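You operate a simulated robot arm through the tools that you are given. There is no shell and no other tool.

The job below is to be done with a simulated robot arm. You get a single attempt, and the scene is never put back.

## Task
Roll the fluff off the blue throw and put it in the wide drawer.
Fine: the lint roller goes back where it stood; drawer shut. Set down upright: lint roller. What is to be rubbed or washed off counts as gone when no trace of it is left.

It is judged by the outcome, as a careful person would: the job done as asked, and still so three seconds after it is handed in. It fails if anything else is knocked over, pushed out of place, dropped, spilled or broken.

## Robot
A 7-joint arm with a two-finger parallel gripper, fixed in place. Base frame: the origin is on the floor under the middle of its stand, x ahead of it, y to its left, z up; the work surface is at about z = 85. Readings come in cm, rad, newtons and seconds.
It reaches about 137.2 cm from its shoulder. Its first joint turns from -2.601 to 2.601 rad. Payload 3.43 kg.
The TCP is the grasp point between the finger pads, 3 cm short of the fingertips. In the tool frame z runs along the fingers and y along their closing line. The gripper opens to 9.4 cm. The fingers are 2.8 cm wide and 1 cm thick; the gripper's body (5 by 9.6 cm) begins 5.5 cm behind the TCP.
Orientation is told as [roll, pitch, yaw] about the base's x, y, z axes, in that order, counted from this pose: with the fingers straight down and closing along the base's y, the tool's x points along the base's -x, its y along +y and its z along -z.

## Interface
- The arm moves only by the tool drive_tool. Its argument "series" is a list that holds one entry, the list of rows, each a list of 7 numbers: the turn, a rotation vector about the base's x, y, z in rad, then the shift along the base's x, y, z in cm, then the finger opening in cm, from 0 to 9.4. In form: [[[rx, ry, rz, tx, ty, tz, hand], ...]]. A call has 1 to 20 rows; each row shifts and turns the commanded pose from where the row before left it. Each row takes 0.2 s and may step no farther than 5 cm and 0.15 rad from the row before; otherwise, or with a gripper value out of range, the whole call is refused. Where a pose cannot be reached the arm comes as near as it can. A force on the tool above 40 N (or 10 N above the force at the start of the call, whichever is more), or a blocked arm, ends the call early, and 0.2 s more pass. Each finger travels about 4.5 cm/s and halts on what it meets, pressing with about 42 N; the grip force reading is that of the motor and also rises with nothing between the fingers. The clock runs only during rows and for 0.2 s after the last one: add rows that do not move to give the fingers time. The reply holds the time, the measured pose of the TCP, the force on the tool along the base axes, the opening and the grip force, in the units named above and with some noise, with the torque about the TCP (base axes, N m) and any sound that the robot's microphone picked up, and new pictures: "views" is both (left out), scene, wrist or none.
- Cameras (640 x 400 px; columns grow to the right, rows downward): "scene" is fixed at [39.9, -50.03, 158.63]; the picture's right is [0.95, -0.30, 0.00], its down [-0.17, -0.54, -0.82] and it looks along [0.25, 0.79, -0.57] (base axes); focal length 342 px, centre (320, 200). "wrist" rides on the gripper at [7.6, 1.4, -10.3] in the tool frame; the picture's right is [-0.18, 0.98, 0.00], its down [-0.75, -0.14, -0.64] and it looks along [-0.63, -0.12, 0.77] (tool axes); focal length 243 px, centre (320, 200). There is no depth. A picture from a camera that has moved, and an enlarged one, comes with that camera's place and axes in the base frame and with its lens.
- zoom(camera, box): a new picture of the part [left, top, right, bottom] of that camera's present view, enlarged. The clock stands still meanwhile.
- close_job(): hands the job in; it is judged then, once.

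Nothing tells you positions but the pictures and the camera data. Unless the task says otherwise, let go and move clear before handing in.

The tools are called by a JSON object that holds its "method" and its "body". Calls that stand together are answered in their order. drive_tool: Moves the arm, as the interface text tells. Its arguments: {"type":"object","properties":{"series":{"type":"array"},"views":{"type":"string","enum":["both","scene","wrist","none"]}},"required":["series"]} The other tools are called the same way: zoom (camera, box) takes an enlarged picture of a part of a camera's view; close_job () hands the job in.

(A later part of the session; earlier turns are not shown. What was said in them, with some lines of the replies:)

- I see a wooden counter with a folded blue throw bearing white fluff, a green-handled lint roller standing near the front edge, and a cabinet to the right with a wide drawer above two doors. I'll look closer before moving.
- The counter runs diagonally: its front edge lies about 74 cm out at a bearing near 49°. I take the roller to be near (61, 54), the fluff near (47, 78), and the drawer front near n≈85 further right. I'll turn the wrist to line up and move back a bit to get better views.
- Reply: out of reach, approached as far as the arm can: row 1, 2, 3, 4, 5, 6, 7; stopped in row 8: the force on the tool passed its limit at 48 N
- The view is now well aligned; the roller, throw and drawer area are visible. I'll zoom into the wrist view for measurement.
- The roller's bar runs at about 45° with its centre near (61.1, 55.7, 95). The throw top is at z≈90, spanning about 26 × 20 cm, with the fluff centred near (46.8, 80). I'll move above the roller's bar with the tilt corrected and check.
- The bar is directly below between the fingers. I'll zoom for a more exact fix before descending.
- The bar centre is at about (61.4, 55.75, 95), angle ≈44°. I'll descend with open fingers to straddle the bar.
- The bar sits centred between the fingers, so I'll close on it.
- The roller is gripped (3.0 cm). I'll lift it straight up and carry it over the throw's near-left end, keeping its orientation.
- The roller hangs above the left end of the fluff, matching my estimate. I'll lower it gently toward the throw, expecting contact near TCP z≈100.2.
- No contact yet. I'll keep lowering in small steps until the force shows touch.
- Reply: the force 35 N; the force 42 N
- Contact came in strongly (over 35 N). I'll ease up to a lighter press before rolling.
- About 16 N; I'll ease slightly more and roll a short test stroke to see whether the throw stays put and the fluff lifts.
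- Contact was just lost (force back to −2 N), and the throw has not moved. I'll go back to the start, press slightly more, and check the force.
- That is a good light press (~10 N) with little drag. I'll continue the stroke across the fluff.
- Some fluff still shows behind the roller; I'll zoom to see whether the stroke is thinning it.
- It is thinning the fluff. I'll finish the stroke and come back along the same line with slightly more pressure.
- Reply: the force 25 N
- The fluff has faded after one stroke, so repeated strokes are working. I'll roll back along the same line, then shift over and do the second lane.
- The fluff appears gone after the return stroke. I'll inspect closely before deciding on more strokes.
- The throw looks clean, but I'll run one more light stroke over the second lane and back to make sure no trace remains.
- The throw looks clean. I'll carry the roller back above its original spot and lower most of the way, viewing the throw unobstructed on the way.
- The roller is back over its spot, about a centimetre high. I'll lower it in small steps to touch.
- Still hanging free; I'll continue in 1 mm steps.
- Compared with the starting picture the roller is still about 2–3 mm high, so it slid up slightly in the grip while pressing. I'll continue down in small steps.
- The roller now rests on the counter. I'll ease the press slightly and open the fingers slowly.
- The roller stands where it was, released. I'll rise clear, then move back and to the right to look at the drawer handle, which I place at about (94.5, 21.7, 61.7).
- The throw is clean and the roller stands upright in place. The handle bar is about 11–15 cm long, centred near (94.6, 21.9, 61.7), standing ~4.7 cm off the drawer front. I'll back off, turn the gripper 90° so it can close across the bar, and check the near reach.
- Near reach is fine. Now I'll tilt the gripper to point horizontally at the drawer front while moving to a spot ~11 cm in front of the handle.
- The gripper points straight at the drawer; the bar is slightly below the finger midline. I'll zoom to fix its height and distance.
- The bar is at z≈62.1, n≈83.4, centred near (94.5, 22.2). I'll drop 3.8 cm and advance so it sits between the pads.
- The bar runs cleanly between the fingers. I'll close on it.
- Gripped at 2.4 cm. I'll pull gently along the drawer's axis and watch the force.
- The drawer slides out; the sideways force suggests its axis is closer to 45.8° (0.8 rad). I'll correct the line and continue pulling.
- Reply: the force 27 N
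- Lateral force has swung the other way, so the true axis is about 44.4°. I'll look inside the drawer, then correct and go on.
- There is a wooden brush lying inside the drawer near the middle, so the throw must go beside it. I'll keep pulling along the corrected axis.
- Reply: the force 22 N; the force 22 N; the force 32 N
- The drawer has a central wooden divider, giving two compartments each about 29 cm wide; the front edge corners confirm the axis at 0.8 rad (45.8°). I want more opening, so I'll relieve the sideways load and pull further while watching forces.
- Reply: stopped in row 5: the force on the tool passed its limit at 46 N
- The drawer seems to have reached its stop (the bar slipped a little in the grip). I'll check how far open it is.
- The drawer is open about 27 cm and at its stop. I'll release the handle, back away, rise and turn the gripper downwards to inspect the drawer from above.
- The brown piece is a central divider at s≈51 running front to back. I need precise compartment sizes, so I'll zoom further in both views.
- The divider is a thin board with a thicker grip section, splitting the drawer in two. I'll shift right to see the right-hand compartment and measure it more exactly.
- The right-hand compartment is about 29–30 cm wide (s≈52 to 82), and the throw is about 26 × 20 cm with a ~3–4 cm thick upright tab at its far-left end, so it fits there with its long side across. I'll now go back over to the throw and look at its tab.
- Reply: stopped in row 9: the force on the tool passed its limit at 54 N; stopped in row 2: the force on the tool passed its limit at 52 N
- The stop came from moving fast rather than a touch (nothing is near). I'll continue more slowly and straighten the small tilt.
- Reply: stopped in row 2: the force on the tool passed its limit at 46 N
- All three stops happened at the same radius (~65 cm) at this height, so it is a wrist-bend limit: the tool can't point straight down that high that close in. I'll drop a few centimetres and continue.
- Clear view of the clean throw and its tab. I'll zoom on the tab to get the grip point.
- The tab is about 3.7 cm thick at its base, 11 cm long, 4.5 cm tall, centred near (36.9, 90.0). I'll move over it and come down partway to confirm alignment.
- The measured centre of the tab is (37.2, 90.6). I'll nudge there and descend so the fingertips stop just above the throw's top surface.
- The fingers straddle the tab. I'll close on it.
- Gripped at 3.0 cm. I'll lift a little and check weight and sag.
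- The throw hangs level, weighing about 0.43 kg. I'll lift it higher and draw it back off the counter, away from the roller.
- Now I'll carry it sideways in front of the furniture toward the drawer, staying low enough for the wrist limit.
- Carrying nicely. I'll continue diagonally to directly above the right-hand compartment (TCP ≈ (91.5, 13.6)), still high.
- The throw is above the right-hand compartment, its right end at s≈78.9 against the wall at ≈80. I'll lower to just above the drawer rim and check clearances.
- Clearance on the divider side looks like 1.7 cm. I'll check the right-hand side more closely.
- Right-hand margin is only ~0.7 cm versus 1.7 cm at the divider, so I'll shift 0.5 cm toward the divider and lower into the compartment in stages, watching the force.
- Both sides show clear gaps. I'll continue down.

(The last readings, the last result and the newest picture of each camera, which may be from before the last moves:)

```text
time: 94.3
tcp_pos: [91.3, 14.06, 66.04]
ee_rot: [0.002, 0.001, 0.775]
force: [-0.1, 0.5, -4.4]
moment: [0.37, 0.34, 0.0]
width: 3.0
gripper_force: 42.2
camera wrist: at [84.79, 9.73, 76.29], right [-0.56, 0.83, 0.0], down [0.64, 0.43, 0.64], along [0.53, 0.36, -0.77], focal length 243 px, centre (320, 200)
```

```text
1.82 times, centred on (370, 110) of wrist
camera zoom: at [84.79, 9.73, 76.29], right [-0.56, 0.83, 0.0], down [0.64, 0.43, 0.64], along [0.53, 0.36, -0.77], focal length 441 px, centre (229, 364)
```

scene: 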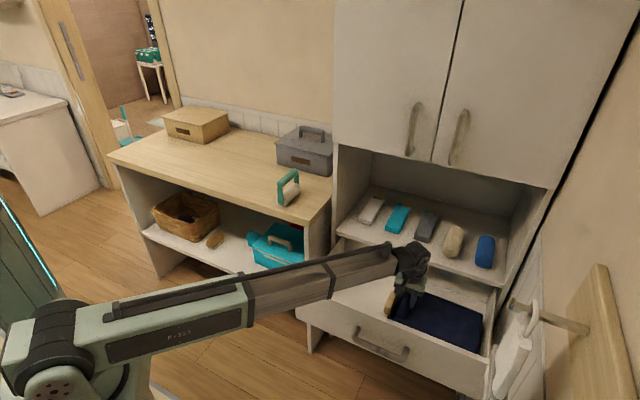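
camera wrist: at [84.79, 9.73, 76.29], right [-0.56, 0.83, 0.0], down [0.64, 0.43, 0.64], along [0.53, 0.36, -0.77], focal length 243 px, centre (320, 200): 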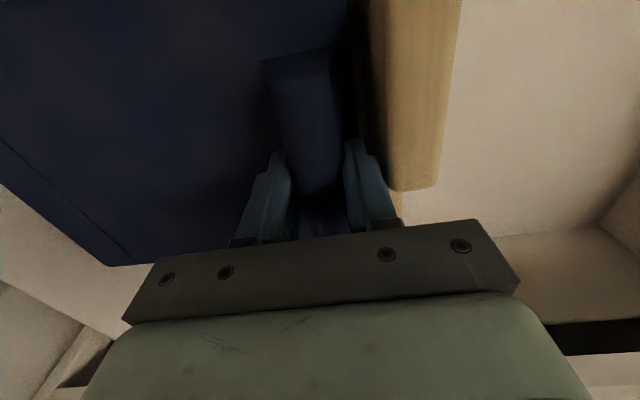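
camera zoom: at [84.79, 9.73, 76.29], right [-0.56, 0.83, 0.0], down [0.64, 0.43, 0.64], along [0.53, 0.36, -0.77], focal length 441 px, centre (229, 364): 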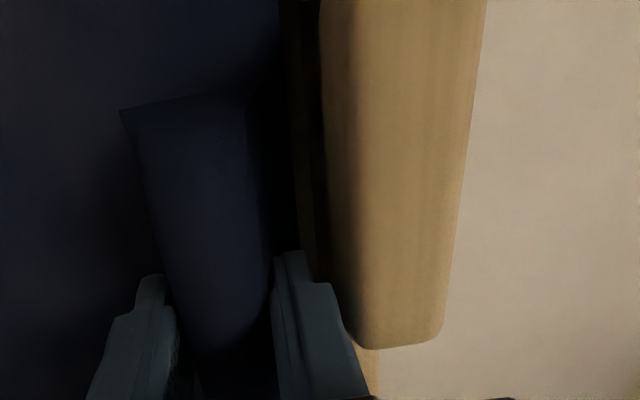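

The divider's grip block turns out taller (top ≈ z 67.5) and could meet the gripper body near the bottom, so I'll slide the throw 3 cm further into the drawer, past the block's end, then lower to the floor.

{"method": "drive_tool", "body": {"series": [[[0, 0, 0, 0.7, 0.7, 0, 0], [0, 0, 0, 0.72, 0.7, 0, 0], [0, 0, 0, 0.72, 0.7, 0, 0], [0, 0, 0, 0, 0, -0.7, 0], [0, 0, 0, 0, 0, -0.7, 0], [0, 0, 0, 0, 0, 0, 0]]], "views": "both"}}

{"method": "zoom", "body": {"camera": "scene", "box": [380, 240, 520, 370]}}

{"method": "zoom", "body": {"camera": "wrist", "box": [240, 0, 500, 220]}}

```text
time: 95.7
tcp_pos: [93.46, 16.09, 64.63]
ee_rot: [0.002, 0.004, 0.776]
force: [0.3, -0.1, -4.4]
moment: [0.35, 0.32, 0.0]
width: 3.0
gripper_force: 41.6
camera wrist: at [86.97, 11.84, 75.01], right [-0.56, 0.83, 0.0], down [0.64, 0.43, 0.64], along [0.53, 0.36, -0.77], focal length 243 px, centre (320, 200)
```

scene: 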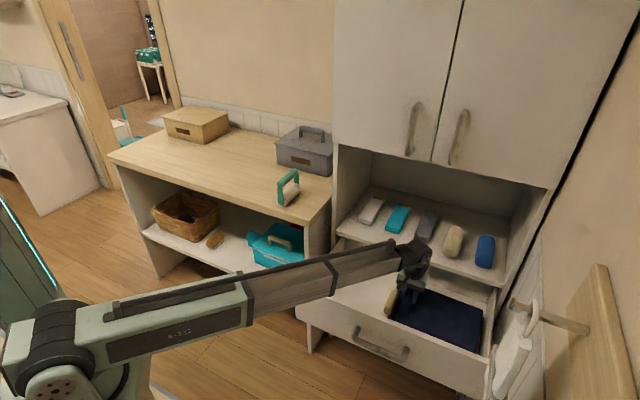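
wrist: 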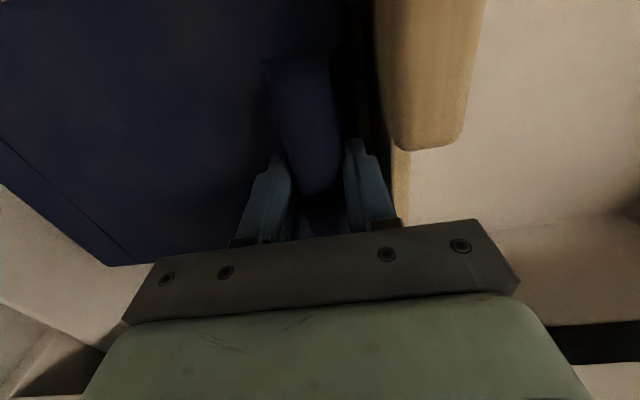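

```text
3.08 times, centred on (450, 305) of scene
camera zoom: at [39.9, -50.03, 158.63], right [0.95, -0.3, 0.0], down [-0.17, -0.54, -0.82], along [0.25, 0.79, -0.57], focal length 1052 px, centre (-80, -123)
```

zoom: 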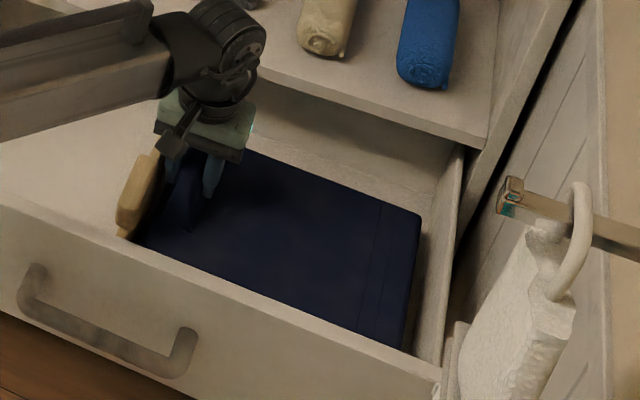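

```text
1.82 times, centred on (370, 110) of wrist
camera zoom: at [86.97, 11.84, 75.01], right [-0.56, 0.83, 0.0], down [0.64, 0.43, 0.64], along [0.53, 0.36, -0.77], focal length 441 px, centre (229, 364)
```

zoom: 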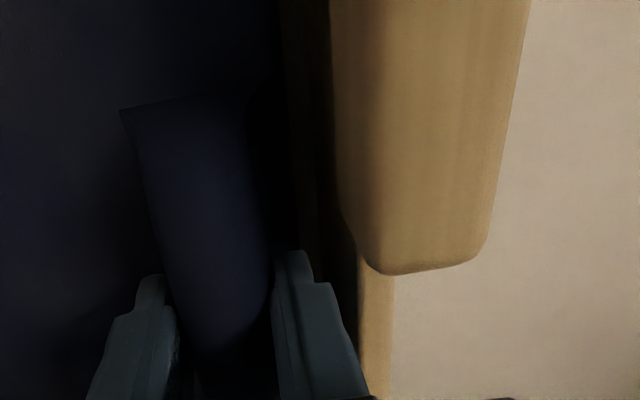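

No contact yet; I'll keep lowering in small steps to the drawer floor.

{"method": "drive_tool", "body": {"series": [[[0, 0, 0, 0, 0, -0.6, 0], [0, 0, 0, 0, 0, -0.5, 0], [0, 0, 0, 0, 0, 0, 0]]], "views": "none"}}

{"method": "drive_tool", "body": {"series": [[[0, 0, 0, 0, 0, -0.3, 0], [0, 0, 0, 0, 0, -0.3, 0], [0, 0, 0, 0, 0, 0, 0]]], "views": "none"}}

```text
time: 96.5
tcp_pos: [93.24, 16.13, 63.57]
ee_rot: [-0.001, 0.002, 0.775]
force: [0.0, 0.6, -2.7]
moment: [0.1, -0.17, -0.04]
width: 3.0
gripper_force: 42.3
```

```text
time: 97.3
tcp_pos: [93.24, 16.05, 63.03]
ee_rot: [0.0, 0.0, 0.775]
force: [-1.6, 2.1, -0.4]
moment: [-0.29, -0.33, 0.01]
width: 3.01
gripper_force: 42.0
```

The far end has touched the floor first (the moment shifted to the right end). I'll go down a little more so the tab end settles too.

{"method": "drive_tool", "body": {"series": [[[0, 0, 0, 0, 0, -0.2, 0], [0, 0, 0, 0, 0, 0, 0]]], "views": "none"}}

{"method": "drive_tool", "body": {"series": [[[0, 0, 0, 0, 0, -0.2, 0], [0, 0, 0, 0, 0, 0, 0]]], "views": "both"}}

{"method": "zoom", "body": {"camera": "scene", "box": [380, 240, 520, 370]}}

```text
time: 97.9
tcp_pos: [93.2, 16.09, 62.75]
ee_rot: [0.0, 0.0, 0.774]
force: [-0.6, 1.1, 16.7]
moment: [-0.32, 0.45, 0.03]
width: 3.02
gripper_force: 42.3
```

```text
time: 98.5
tcp_pos: [93.36, 16.18, 62.86]
ee_rot: [-0.003, -0.002, 0.777]
force: [-2.4, 3.3, 10.5]
moment: [0.01, -0.06, 0.05]
width: 3.02
gripper_force: 42.0
stopped in row 2: the force on the tool passed its limit at 41 N (the readings are from after the stop); the commanded pose is now the measured one
camera wrist: at [86.88, 11.89, 73.21], right [-0.56, 0.83, 0.0], down [0.64, 0.43, 0.64], along [0.53, 0.36, -0.77], focal length 243 px, centre (320, 200)
```

scene: 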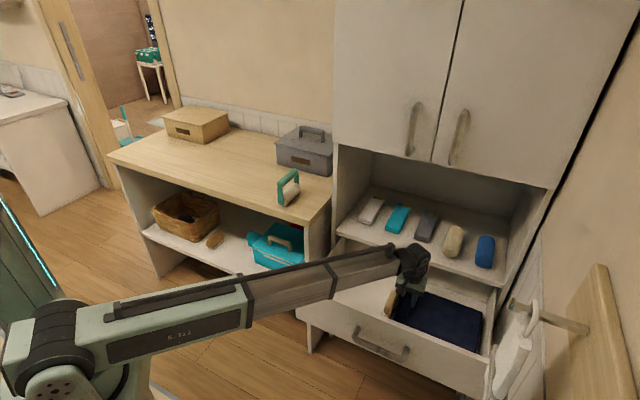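
wrist: 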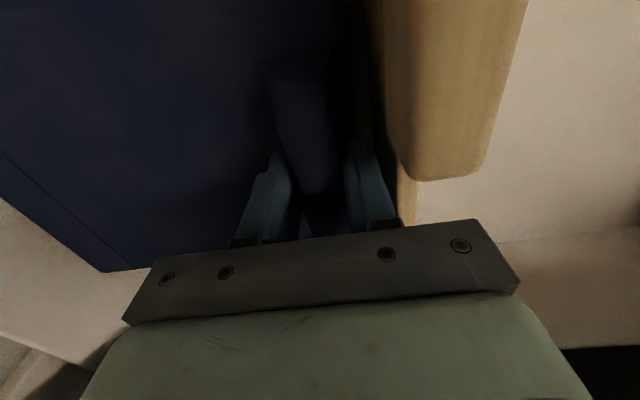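

```text
3.08 times, centred on (450, 305) of scene
camera zoom: at [39.9, -50.03, 158.63], right [0.95, -0.3, 0.0], down [-0.17, -0.54, -0.82], along [0.25, 0.79, -0.57], focal length 1052 px, centre (-80, -123)
```

zoom: 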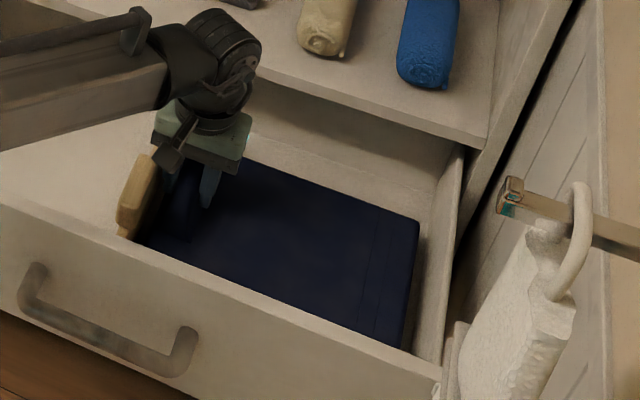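

The throw rests flat in the compartment. I'll release gently, opening only a little so the outer finger doesn't touch the divider.

{"method": "drive_tool", "body": {"series": [[[0, 0, 0, 0, 0, 0.05, 0], [0, 0, 0, 0, 0, 0, 3.3], [0, 0, 0, 0, 0, 0, 3.8], [0, 0, 0, 0, 0, 0, 4.4], [0, 0, 0, 0, 0, 0, 4.4]]], "views": "wrist"}}

{"method": "zoom", "body": {"camera": "wrist", "box": [220, 30, 480, 250]}}

```text
time: 99.7
tcp_pos: [93.31, 16.3, 62.89]
ee_rot: [-0.001, 0.0, 0.774]
force: [0.2, 0.5, -0.3]
moment: [-0.04, -0.01, 0.02]
width: 4.38
gripper_force: 0.1
camera wrist: at [86.92, 11.88, 73.18], right [-0.56, 0.83, 0.0], down [0.64, 0.43, 0.64], along [0.53, 0.36, -0.77], focal length 243 px, centre (320, 200)
```

wrist: 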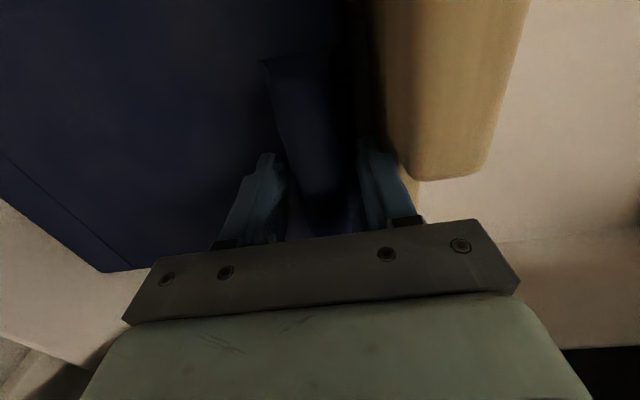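

```text
1.82 times, centred on (350, 140) of wrist
camera zoom: at [86.92, 11.88, 73.18], right [-0.56, 0.83, 0.0], down [0.64, 0.43, 0.64], along [0.53, 0.36, -0.77], focal length 441 px, centre (266, 309)
```

zoom: 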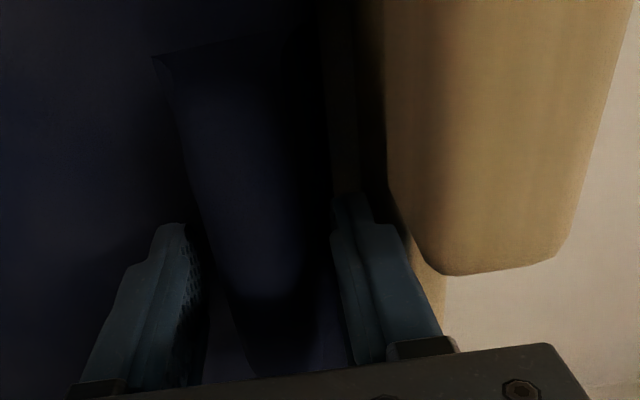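

The fingers are clear of the tab on both sides. I'll lift straight up out of the drawer.

{"method": "drive_tool", "body": {"series": [[[0, 0, 0, 0, 0, 0.8, 4.4], [0, 0, 0, 0, 0, 1.5, 4.4], [0, 0, 0, 0, 0, 2, 4.4], [0, 0, 0, 0, 0, 3, 4.4], [0, 0, 0, 0, 0, 3.5, 4.4], [0, 0, 0, 0, 0, 3.5, 4.4], [0, 0, 0, 0, 0, 3.5, 4.4], [0, 0, 0, 0, 0, 3.5, 4.4], [0, 0, 0, 0, 0, 3.5, 4.4], [0, 0, 0, 0, 0, 0, 4.4]]], "views": "both"}}

{"method": "zoom", "body": {"camera": "scene", "box": [290, 220, 520, 400]}}

{"method": "zoom", "body": {"camera": "wrist", "box": [100, 0, 500, 240]}}

```text
time: 101.9
tcp_pos: [93.47, 16.34, 87.55]
ee_rot: [-0.002, 0.001, 0.776]
force: [-0.3, -0.7, 0.2]
moment: [0.0, 0.02, 0.0]
width: 4.42
gripper_force: 0.1
camera wrist: at [86.99, 12.04, 97.87], right [-0.56, 0.83, 0.0], down [0.64, 0.43, 0.64], along [0.53, 0.36, -0.77], focal length 243 px, centre (320, 200)
```

scene: 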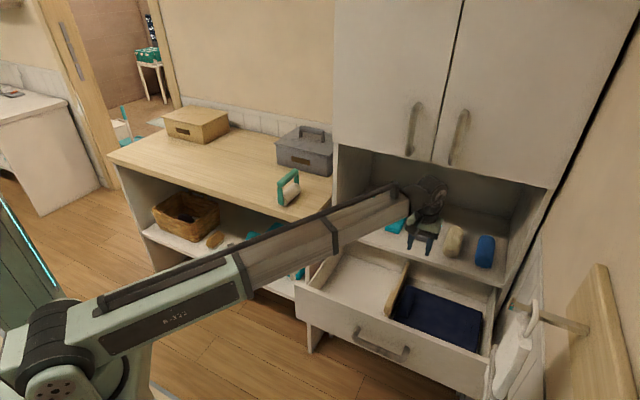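
wrist: 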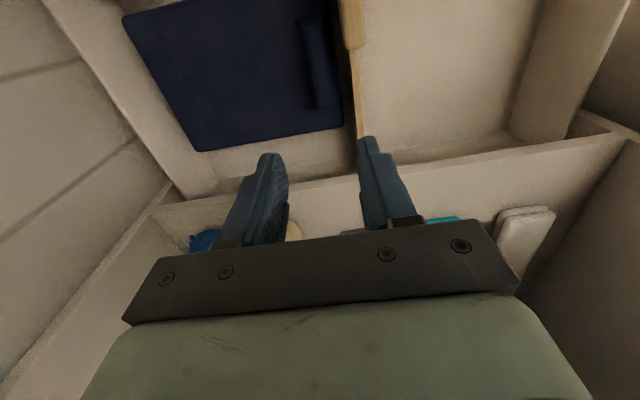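

```text
2.22 times, centred on (405, 310) of scene
camera zoom: at [39.9, -50.03, 158.63], right [0.95, -0.3, 0.0], down [-0.17, -0.54, -0.82], along [0.25, 0.79, -0.57], focal length 760 px, centre (131, -44)
```

zoom: 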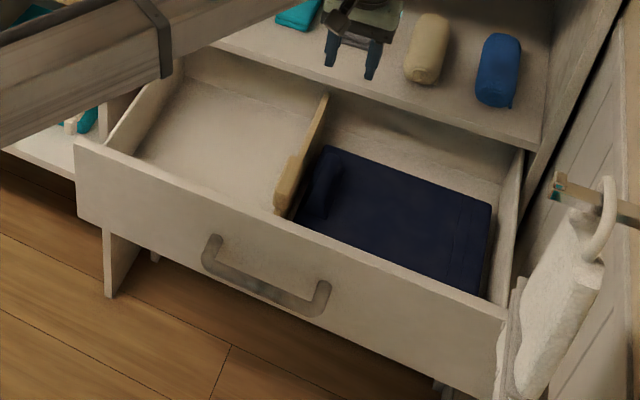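

```text
1.60 times, centred on (300, 120) of wrist
camera zoom: at [86.99, 12.04, 97.87], right [-0.56, 0.83, 0.0], down [0.64, 0.43, 0.64], along [0.53, 0.36, -0.77], focal length 388 px, centre (352, 328)
```

zoom: 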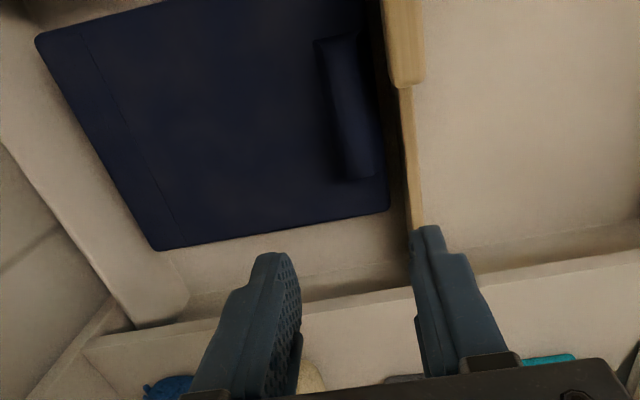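

The throw lies flat in the right-hand compartment, clear of the divider and walls. Next I'll return to the handle the way I came and push the drawer shut.

{"method": "drive_tool", "body": {"series": [[[0, 0, -0.1423, -2.118, -1.736, 0.86, 6], [0, 0, -0.1423, -2.118, -1.736, 0.86, 9.4], [0, 0, -0.1423, -2.118, -1.736, 0.86, 9.4], [0, 0, -0.1423, -2.118, -1.736, 0.86, 9.4], [0, 0, -0.1423, -2.118, -1.736, 0.86, 9.4], [0, 0, -0.1423, -2.118, -1.736, 0.86, 9.4], [0, 0, -0.1423, -2.118, -1.736, 0.86, 9.4], [0, 0, -0.1423, -2.118, -1.736, 0.86, 9.4], [0, 0, -0.1423, -2.118, -1.736, 0.86, 9.4], [0, 0, -0.1423, -2.118, -1.736, 0.86, 9.4], [0, 0, -0.1423, -2.118, -1.736, 0.86, 9.4], [0, 0, 0, 0, 0, 0, 9.4]]], "views": "scene"}}

```text
time: 104.5
tcp_pos: [70.06, -3.03, 97.13]
ee_rot: [-0.001, 0.001, -0.791]
force: [-0.1, -0.4, -0.6]
moment: [-0.01, 0.01, 0.01]
width: 9.41
gripper_force: 0.1
```

scene: 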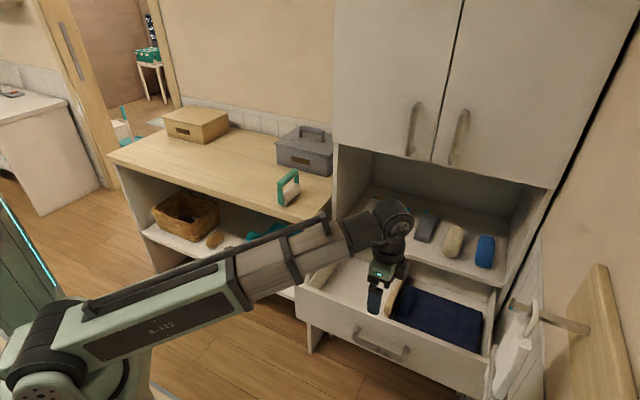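

{"method": "drive_tool", "body": {"series": [[[0.1003, -0.1017, 0, 0, 0, -3.2, 9.4], [0.1003, -0.1017, 0, 0, 0, -3.2, 9.4], [0.1003, -0.1017, 0, 0, 0, -3.2, 9.4], [0.1003, -0.1017, 0, 0, 0, -3.2, 9.4], [0.1003, -0.1017, 0, 0, 0, -3.2, 9.4], [0.1003, -0.1017, 0, 0, 0, -3.2, 9.4], [0.1003, -0.1017, 0, 0, 0, -3.2, 9.4], [0.1003, -0.1017, 0, 0, 0, -3.2, 9.4], [0.1003, -0.1017, 0, 0, 0, -3.2, 9.4], [0.1003, -0.1017, 0, 0, 0, -3.2, 9.4], [0.1, -0.101, 0, 0, 0, -3.0, 9.4], [0, 0, 0, 0, 0, 0, 9.4]]], "views": "both"}}

{"method": "zoom", "body": {"camera": "wrist", "box": [160, 0, 480, 240]}}

```text
time: 107.1
tcp_pos: [70.13, -3.21, 61.85]
ee_rot: [1.574, -0.003, -0.791]
force: [-0.1, -0.5, 0.7]
moment: [-0.02, 0.03, -0.01]
width: 9.4
gripper_force: 0.1
camera wrist: at [57.38, -4.8, 63.36], right [0.13, -0.13, 0.98], down [0.07, -0.99, -0.14], along [0.99, 0.09, -0.12], focal length 243 px, centre (320, 200)
```

scene: 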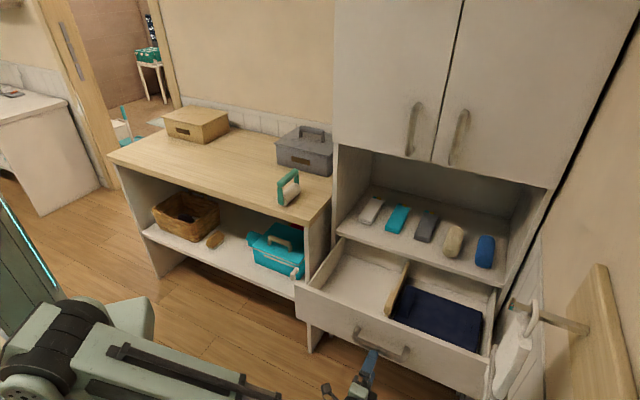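
wrist: 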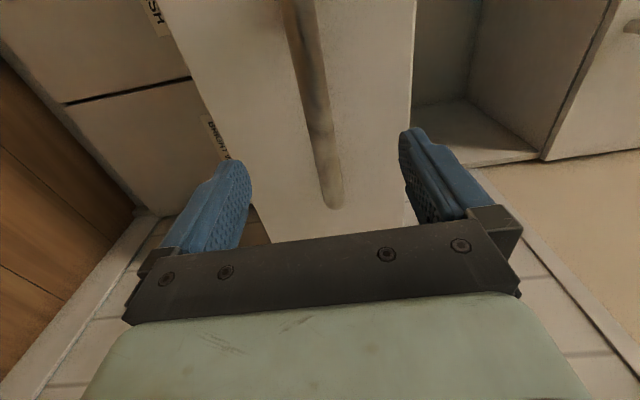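

```text
1.67 times, centred on (320, 120) of wrist
camera zoom: at [57.38, -4.8, 63.36], right [0.13, -0.13, 0.98], down [0.07, -0.99, -0.14], along [0.99, 0.09, -0.12], focal length 404 px, centre (320, 333)
```

zoom: 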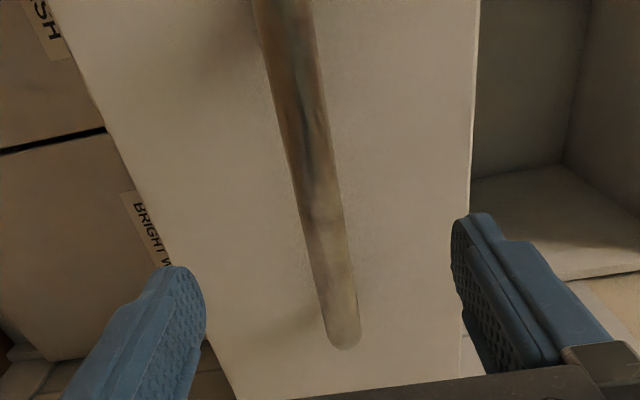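

Aligned with the handle again; I'll move in and grip it.

{"method": "drive_tool", "body": {"series": [[[0, 0, 0, 1.7, 1.68, 0.1, 9.4], [0, 0, 0, 1.7, 1.68, 0, 9.4], [0, 0, 0, 1.5, 1.48, 0, 9.4], [0, 0, 0, 0, 0, 0, 9.4], [0, 0, 0, 0, 0, 0, 5], [0, 0, 0, 0, 0, 0, 3], [0, 0, 0, 0, 0, 0, 1.5], [0, 0, 0, 0, 0, 0, 0], [0, 0, 0, 0, 0, 0, 0], [0, 0, 0, 0, 0, 0, 0]]], "views": "both"}}

```text
time: 109.3
tcp_pos: [75.14, 1.77, 61.91]
ee_rot: [1.566, -0.001, -0.791]
force: [-5.9, 4.8, -28.7]
moment: [0.04, 0.17, -0.54]
width: 2.43
gripper_force: 45.1
camera wrist: at [62.39, 0.11, 63.54], right [0.13, -0.13, 0.98], down [0.07, -0.99, -0.14], along [0.99, 0.09, -0.12], focal length 243 px, centre (320, 200)
```

scene: 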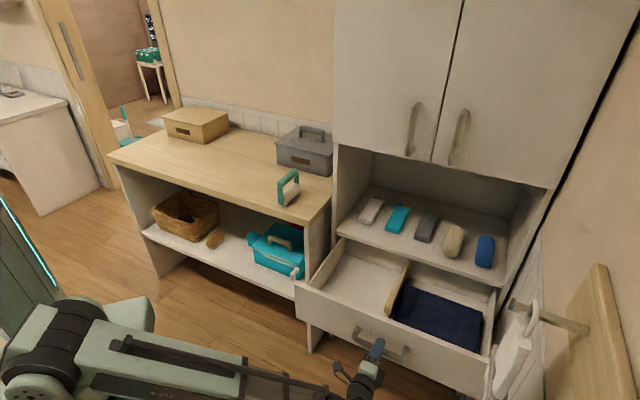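
wrist: 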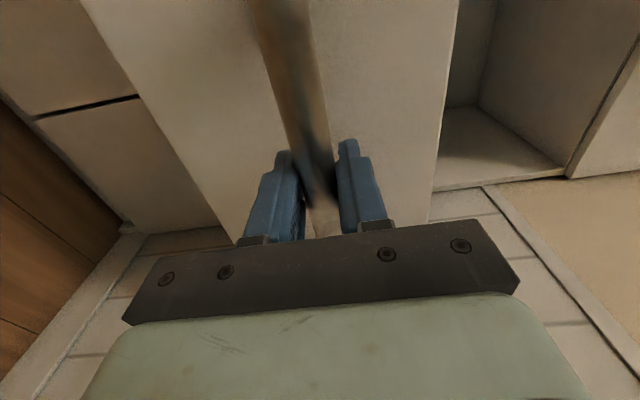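

Gripped. I'll relieve the slight vertical load and push the drawer in slowly.

{"method": "drive_tool", "body": {"series": [[[0, 0, 0, 0, 0, -0.18, 0], [0, 0, 0, 0.45, 0.45, 0, 0], [0, 0, 0, 0.71, 0.706, 0, 0], [0, 0, 0, 0.71, 0.706, 0, 0], [0, 0, 0, 0.71, 0.706, 0, 0], [0, 0, 0, 0.71, 0.706, 0, 0]]], "views": "none"}}

```text
time: 110.7
tcp_pos: [78.29, 5.06, 61.99]
ee_rot: [1.571, -0.002, -0.796]
force: [12.2, -13.3, -12.5]
moment: [-0.05, 0.08, 0.38]
width: 2.38
gripper_force: 44.9
```

{"method": "drive_tool", "body": {"series": [[[0, 0, 0, 0.79, 0.61, -0.08, 0], [0, 0, 0, 0.713, 0.701, 0, 0], [0, 0, 0, 0.713, 0.701, 0, 0], [0, 0, 0, 0.713, 0.701, 0, 0], [0, 0, 0, 0.713, 0.701, 0, 0]]], "views": "none"}}

{"method": "drive_tool", "body": {"series": [[[0, 0, 0, 0.713, 0.701, 0, 0], [0, 0, 0, 0.713, 0.701, 0, 0], [0, 0, 0, 0.713, 0.701, 0, 0], [0, 0, 0, 0.713, 0.701, 0, 0]]], "views": "scene"}}

```text
time: 111.9
tcp_pos: [81.84, 8.57, 61.99]
ee_rot: [1.574, -0.003, -0.793]
force: [10.4, -9.9, 11.8]
moment: [0.16, 0.1, -0.03]
width: 2.43
gripper_force: 44.7
```

```text
time: 112.9
tcp_pos: [84.5, 11.31, 61.91]
ee_rot: [1.572, -0.004, -0.79]
force: [-1.7, 0.5, 19.6]
moment: [0.21, 0.22, -0.01]
width: 2.41
gripper_force: 45.1
```

scene: 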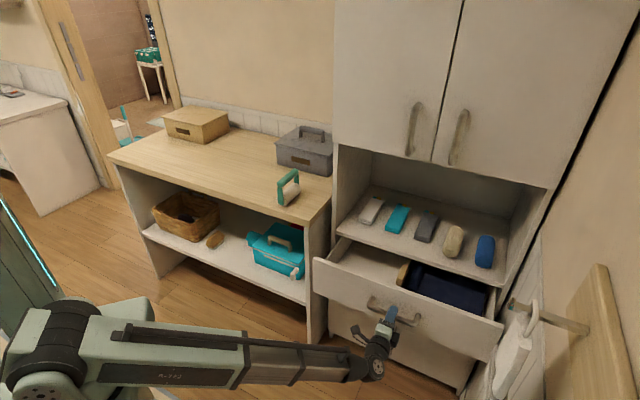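

The drawer is half closed and moving freely. I'll continue.

{"method": "drive_tool", "body": {"series": [[[0, 0, 0, 0.71, 0.705, 0.12, 0], [0, 0, 0, 0.71, 0.705, 0, 0], [0, 0, 0, 0.71, 0.705, 0, 0], [0, 0, 0, 0.71, 0.705, 0, 0], [0, 0, 0, 0.71, 0.705, 0, 0]]], "views": "none"}}

{"method": "drive_tool", "body": {"series": [[[0, 0, 0, 0.71, 0.705, 0, 0], [0, 0, 0, 0.71, 0.705, 0, 0], [0, 0, 0, 0.71, 0.705, 0, 0], [0, 0, 0, 0.71, 0.705, 0, 0]]], "views": "scene"}}

```text
time: 114.1
tcp_pos: [88.23, 14.99, 62.0]
ee_rot: [1.567, -0.003, -0.791]
force: [-11.6, 11.1, -5.3]
moment: [0.17, 0.2, -0.62]
width: 2.39
gripper_force: 45.1
```

```text
time: 115.1
tcp_pos: [90.98, 17.71, 61.97]
ee_rot: [1.568, -0.004, -0.788]
force: [-22.5, 21.0, -13.9]
moment: [0.3, 0.23, -0.04]
width: 2.4
gripper_force: 44.9
```

scene: 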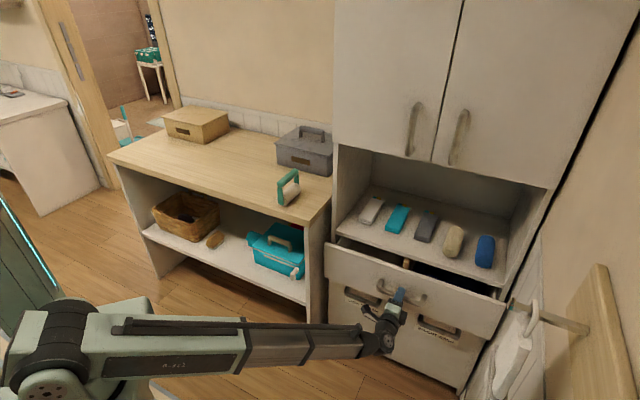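

Nearly shut; I'll correct the sideways load and push the last 5 cm.

{"method": "drive_tool", "body": {"series": [[[0, 0, 0, 0.55, 0.86, -0.06, 0], [0, 0, 0, 0.7, 0.715, 0, 0], [0, 0, 0, 0.7, 0.715, 0, 0], [0, 0, 0, 0.7, 0.715, 0, 0]]], "views": "none"}}

{"method": "drive_tool", "body": {"series": [[[0, 0, 0, 0.5, 0.5, 0, 0], [0, 0, 0, 0.35, 0.35, 0, 0], [0, 0, 0, 0.2, 0.2, 0, 0], [0, 0, 0, 0, 0, 0, 0]]], "views": "both"}}

{"method": "zoom", "body": {"camera": "scene", "box": [310, 210, 520, 370]}}

```text
time: 116.1
tcp_pos: [93.84, 20.67, 61.96]
ee_rot: [1.569, -0.004, -0.791]
force: [-11.2, 10.3, -13.5]
moment: [0.06, 0.23, -0.09]
width: 2.4
gripper_force: 44.4
```

```text
time: 117.1
tcp_pos: [94.72, 21.45, 61.99]
ee_rot: [1.571, -0.002, -0.794]
force: [-16.7, -15.8, -1.5]
moment: [0.12, 0.01, 0.97]
width: 2.4
gripper_force: 45.5
camera wrist: at [82.07, 19.81, 63.48], right [0.13, -0.13, 0.98], down [0.07, -0.99, -0.14], along [0.99, 0.09, -0.12], focal length 243 px, centre (320, 200)
```

scene: 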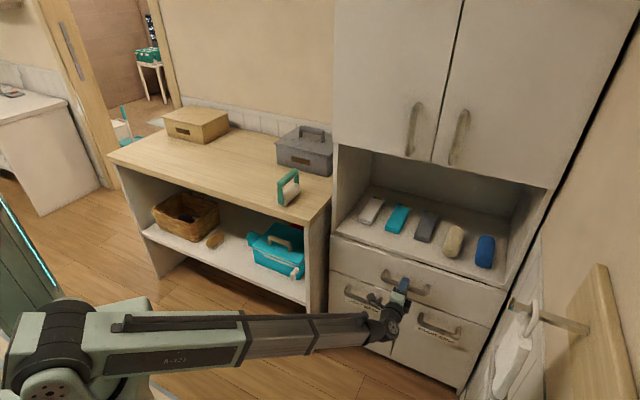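
wrist: 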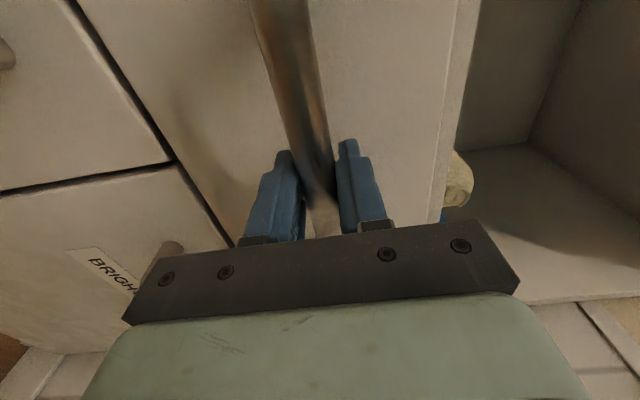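

```text
2.50 times, centred on (415, 290) of scene
camera zoom: at [39.9, -50.03, 158.63], right [0.95, -0.3, 0.0], down [-0.17, -0.54, -0.82], along [0.25, 0.79, -0.57], focal length 855 px, centre (82, -25)
```

zoom: 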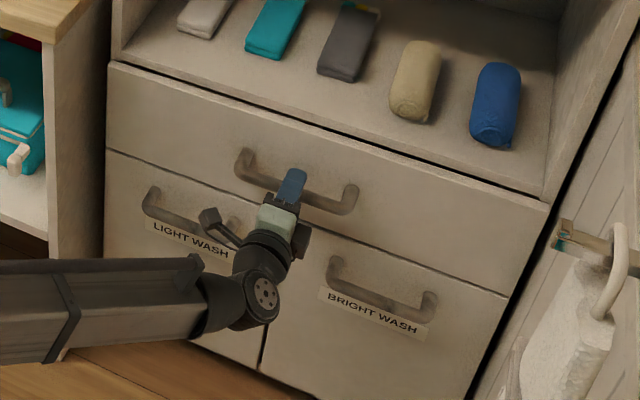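

The drawer is shut, pressed firmly against its stop. I'll open the fingers and back straight away.

{"method": "drive_tool", "body": {"series": [[[0, 0, 0, 0, 0, 0, 3.5], [0, 0, 0, 0, 0, 0, 5.5], [0, 0, 0, 0, 0, 0, 7.5], [0, 0, 0, 0, 0, 0, 9.4], [0, 0, 0, 0, 0, 0, 9.4], [0, 0, 0, -1.05, -1.06, 0, 9.4], [0, 0, 0, -1.4, -1.41, 0, 9.4], [0, 0, 0, -2.1, -2.12, 0, 9.4], [0, 0, 0, -2.1, -2.12, 0, 9.4], [0, 0, 0, -1.4, -1.41, 0, 9.4], [0, 0, 0, 0, 0, 0, 9.4]]], "views": "both"}}

{"method": "zoom", "body": {"camera": "scene", "box": [310, 210, 520, 370]}}

{"method": "zoom", "body": {"camera": "wrist", "box": [160, 0, 480, 240]}}

```text
time: 119.5
tcp_pos: [86.6, 13.59, 61.9]
ee_rot: [1.57, -0.002, -0.792]
force: [0.3, 0.2, 0.6]
moment: [0.0, 0.0, 0.01]
width: 9.39
gripper_force: 0.1
camera wrist: at [74.01, 11.91, 63.38], right [0.13, -0.13, 0.98], down [0.07, -0.99, -0.14], along [0.99, 0.09, -0.12], focal length 243 px, centre (320, 200)
```

scene: 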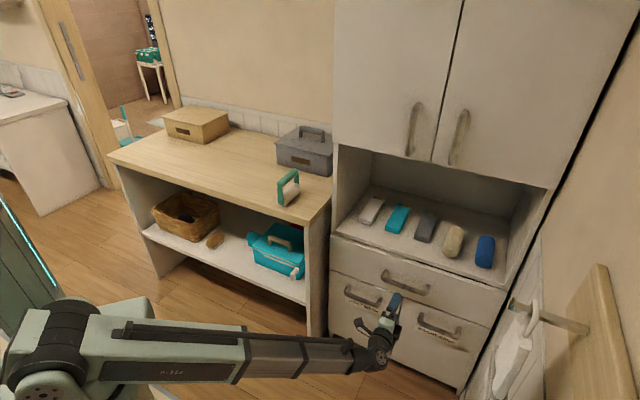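
wrist: 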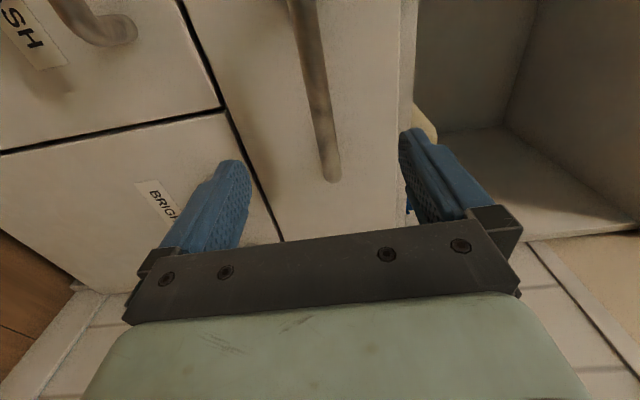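

```text
2.50 times, centred on (415, 290) of scene
camera zoom: at [39.9, -50.03, 158.63], right [0.95, -0.3, 0.0], down [-0.17, -0.54, -0.82], along [0.25, 0.79, -0.57], focal length 855 px, centre (82, -25)
```

zoom: 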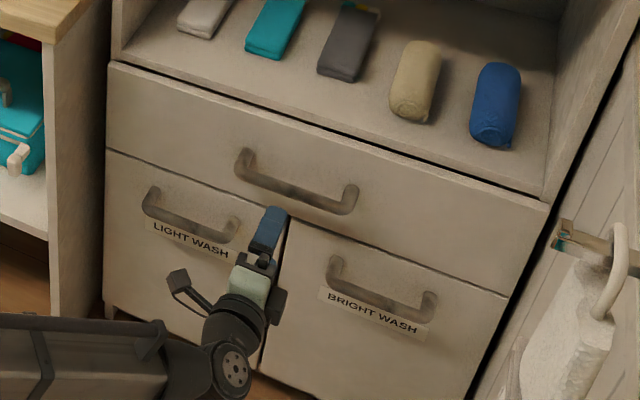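

```text
1.67 times, centred on (320, 120) of wrist
camera zoom: at [74.01, 11.91, 63.38], right [0.13, -0.13, 0.98], down [0.07, -0.99, -0.14], along [0.99, 0.09, -0.12], focal length 404 px, centre (320, 333)
```

zoom: 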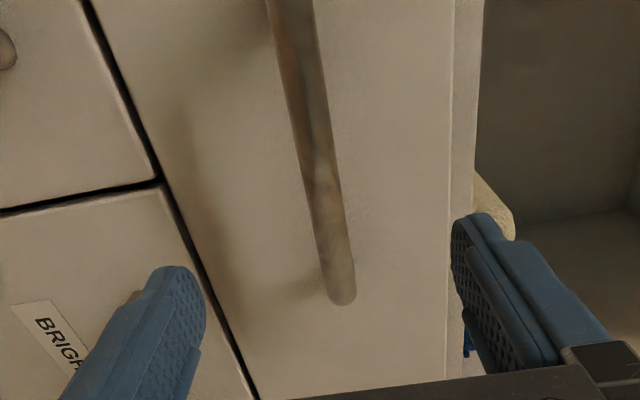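

Drawer is shut and the gripper is clear. I'll verify the roller against its starting picture and the rest of the scene.

{"method": "zoom", "body": {"camera": "scene", "box": [240, 140, 340, 220]}}

{"method": "zoom", "body": {"camera": "scene", "box": [310, 180, 520, 370]}}

{"method": "zoom", "body": {"camera": "scene", "box": [100, 80, 340, 300]}}

```text
5.00 times, centred on (290, 180) of scene
camera zoom: at [39.9, -50.03, 158.63], right [0.95, -0.3, 0.0], down [-0.17, -0.54, -0.82], along [0.25, 0.79, -0.57], focal length 1710 px, centre (470, 300)
```

zoom: 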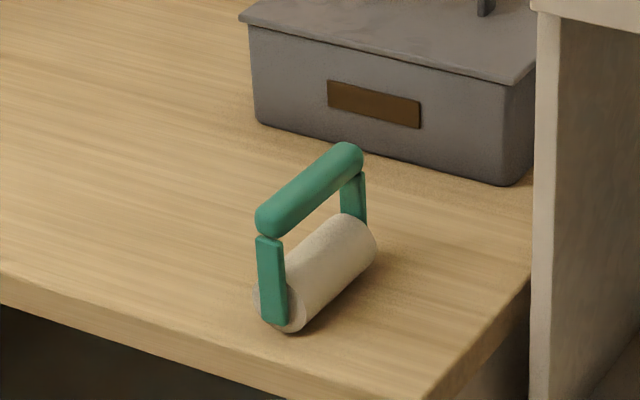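

```text
2.11 times, centred on (415, 275) of scene
camera zoom: at [39.9, -50.03, 158.63], right [0.95, -0.3, 0.0], down [-0.17, -0.54, -0.82], along [0.25, 0.79, -0.57], focal length 720 px, centre (120, 42)
```

zoom: 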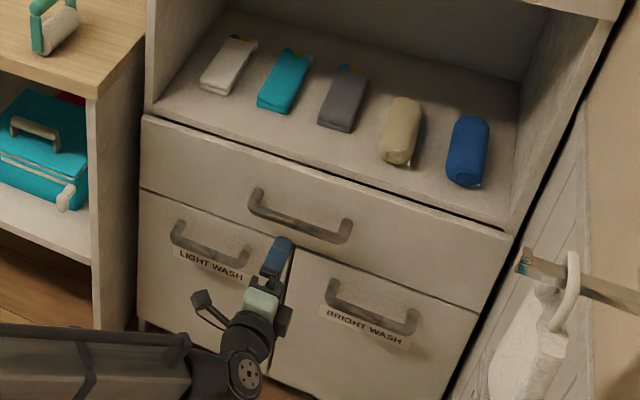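

```text
1.82 times, centred on (220, 190) of scene
camera zoom: at [39.9, -50.03, 158.63], right [0.95, -0.3, 0.0], down [-0.17, -0.54, -0.82], along [0.25, 0.79, -0.57], focal length 622 px, centre (502, 218)
```

zoom: 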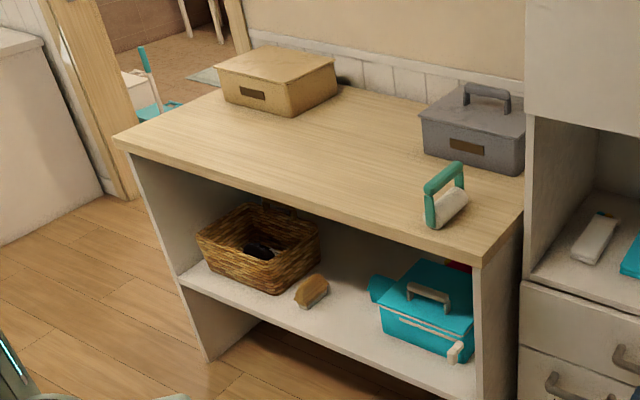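

The roller stands upright exactly where it was. The clean throw is in the shut wide drawer, nothing else has moved, and the gripper is clear, so I'm handing the job in.

{"method": "close_job", "body": {}}

```text
The job is handed in.
```

I rolled the fluff off the blue throw, laid the throw flat in the wide drawer and shut it. The job is handed in.

- **Throw:** close-up views showed no fluff left after the rolling strokes. It sits in the right-hand compartment, clear of the divider and the walls.
- **Lint roller:** it stands upright where it stood at the start, matching its starting picture to within a few millimetres.
- **Drawer:** pushed fully in until it met its stop, then released.
- **Everything else:** the boxes, basket, shelf items and hanging mitt look unchanged from the start, and the gripper is empty and clear.
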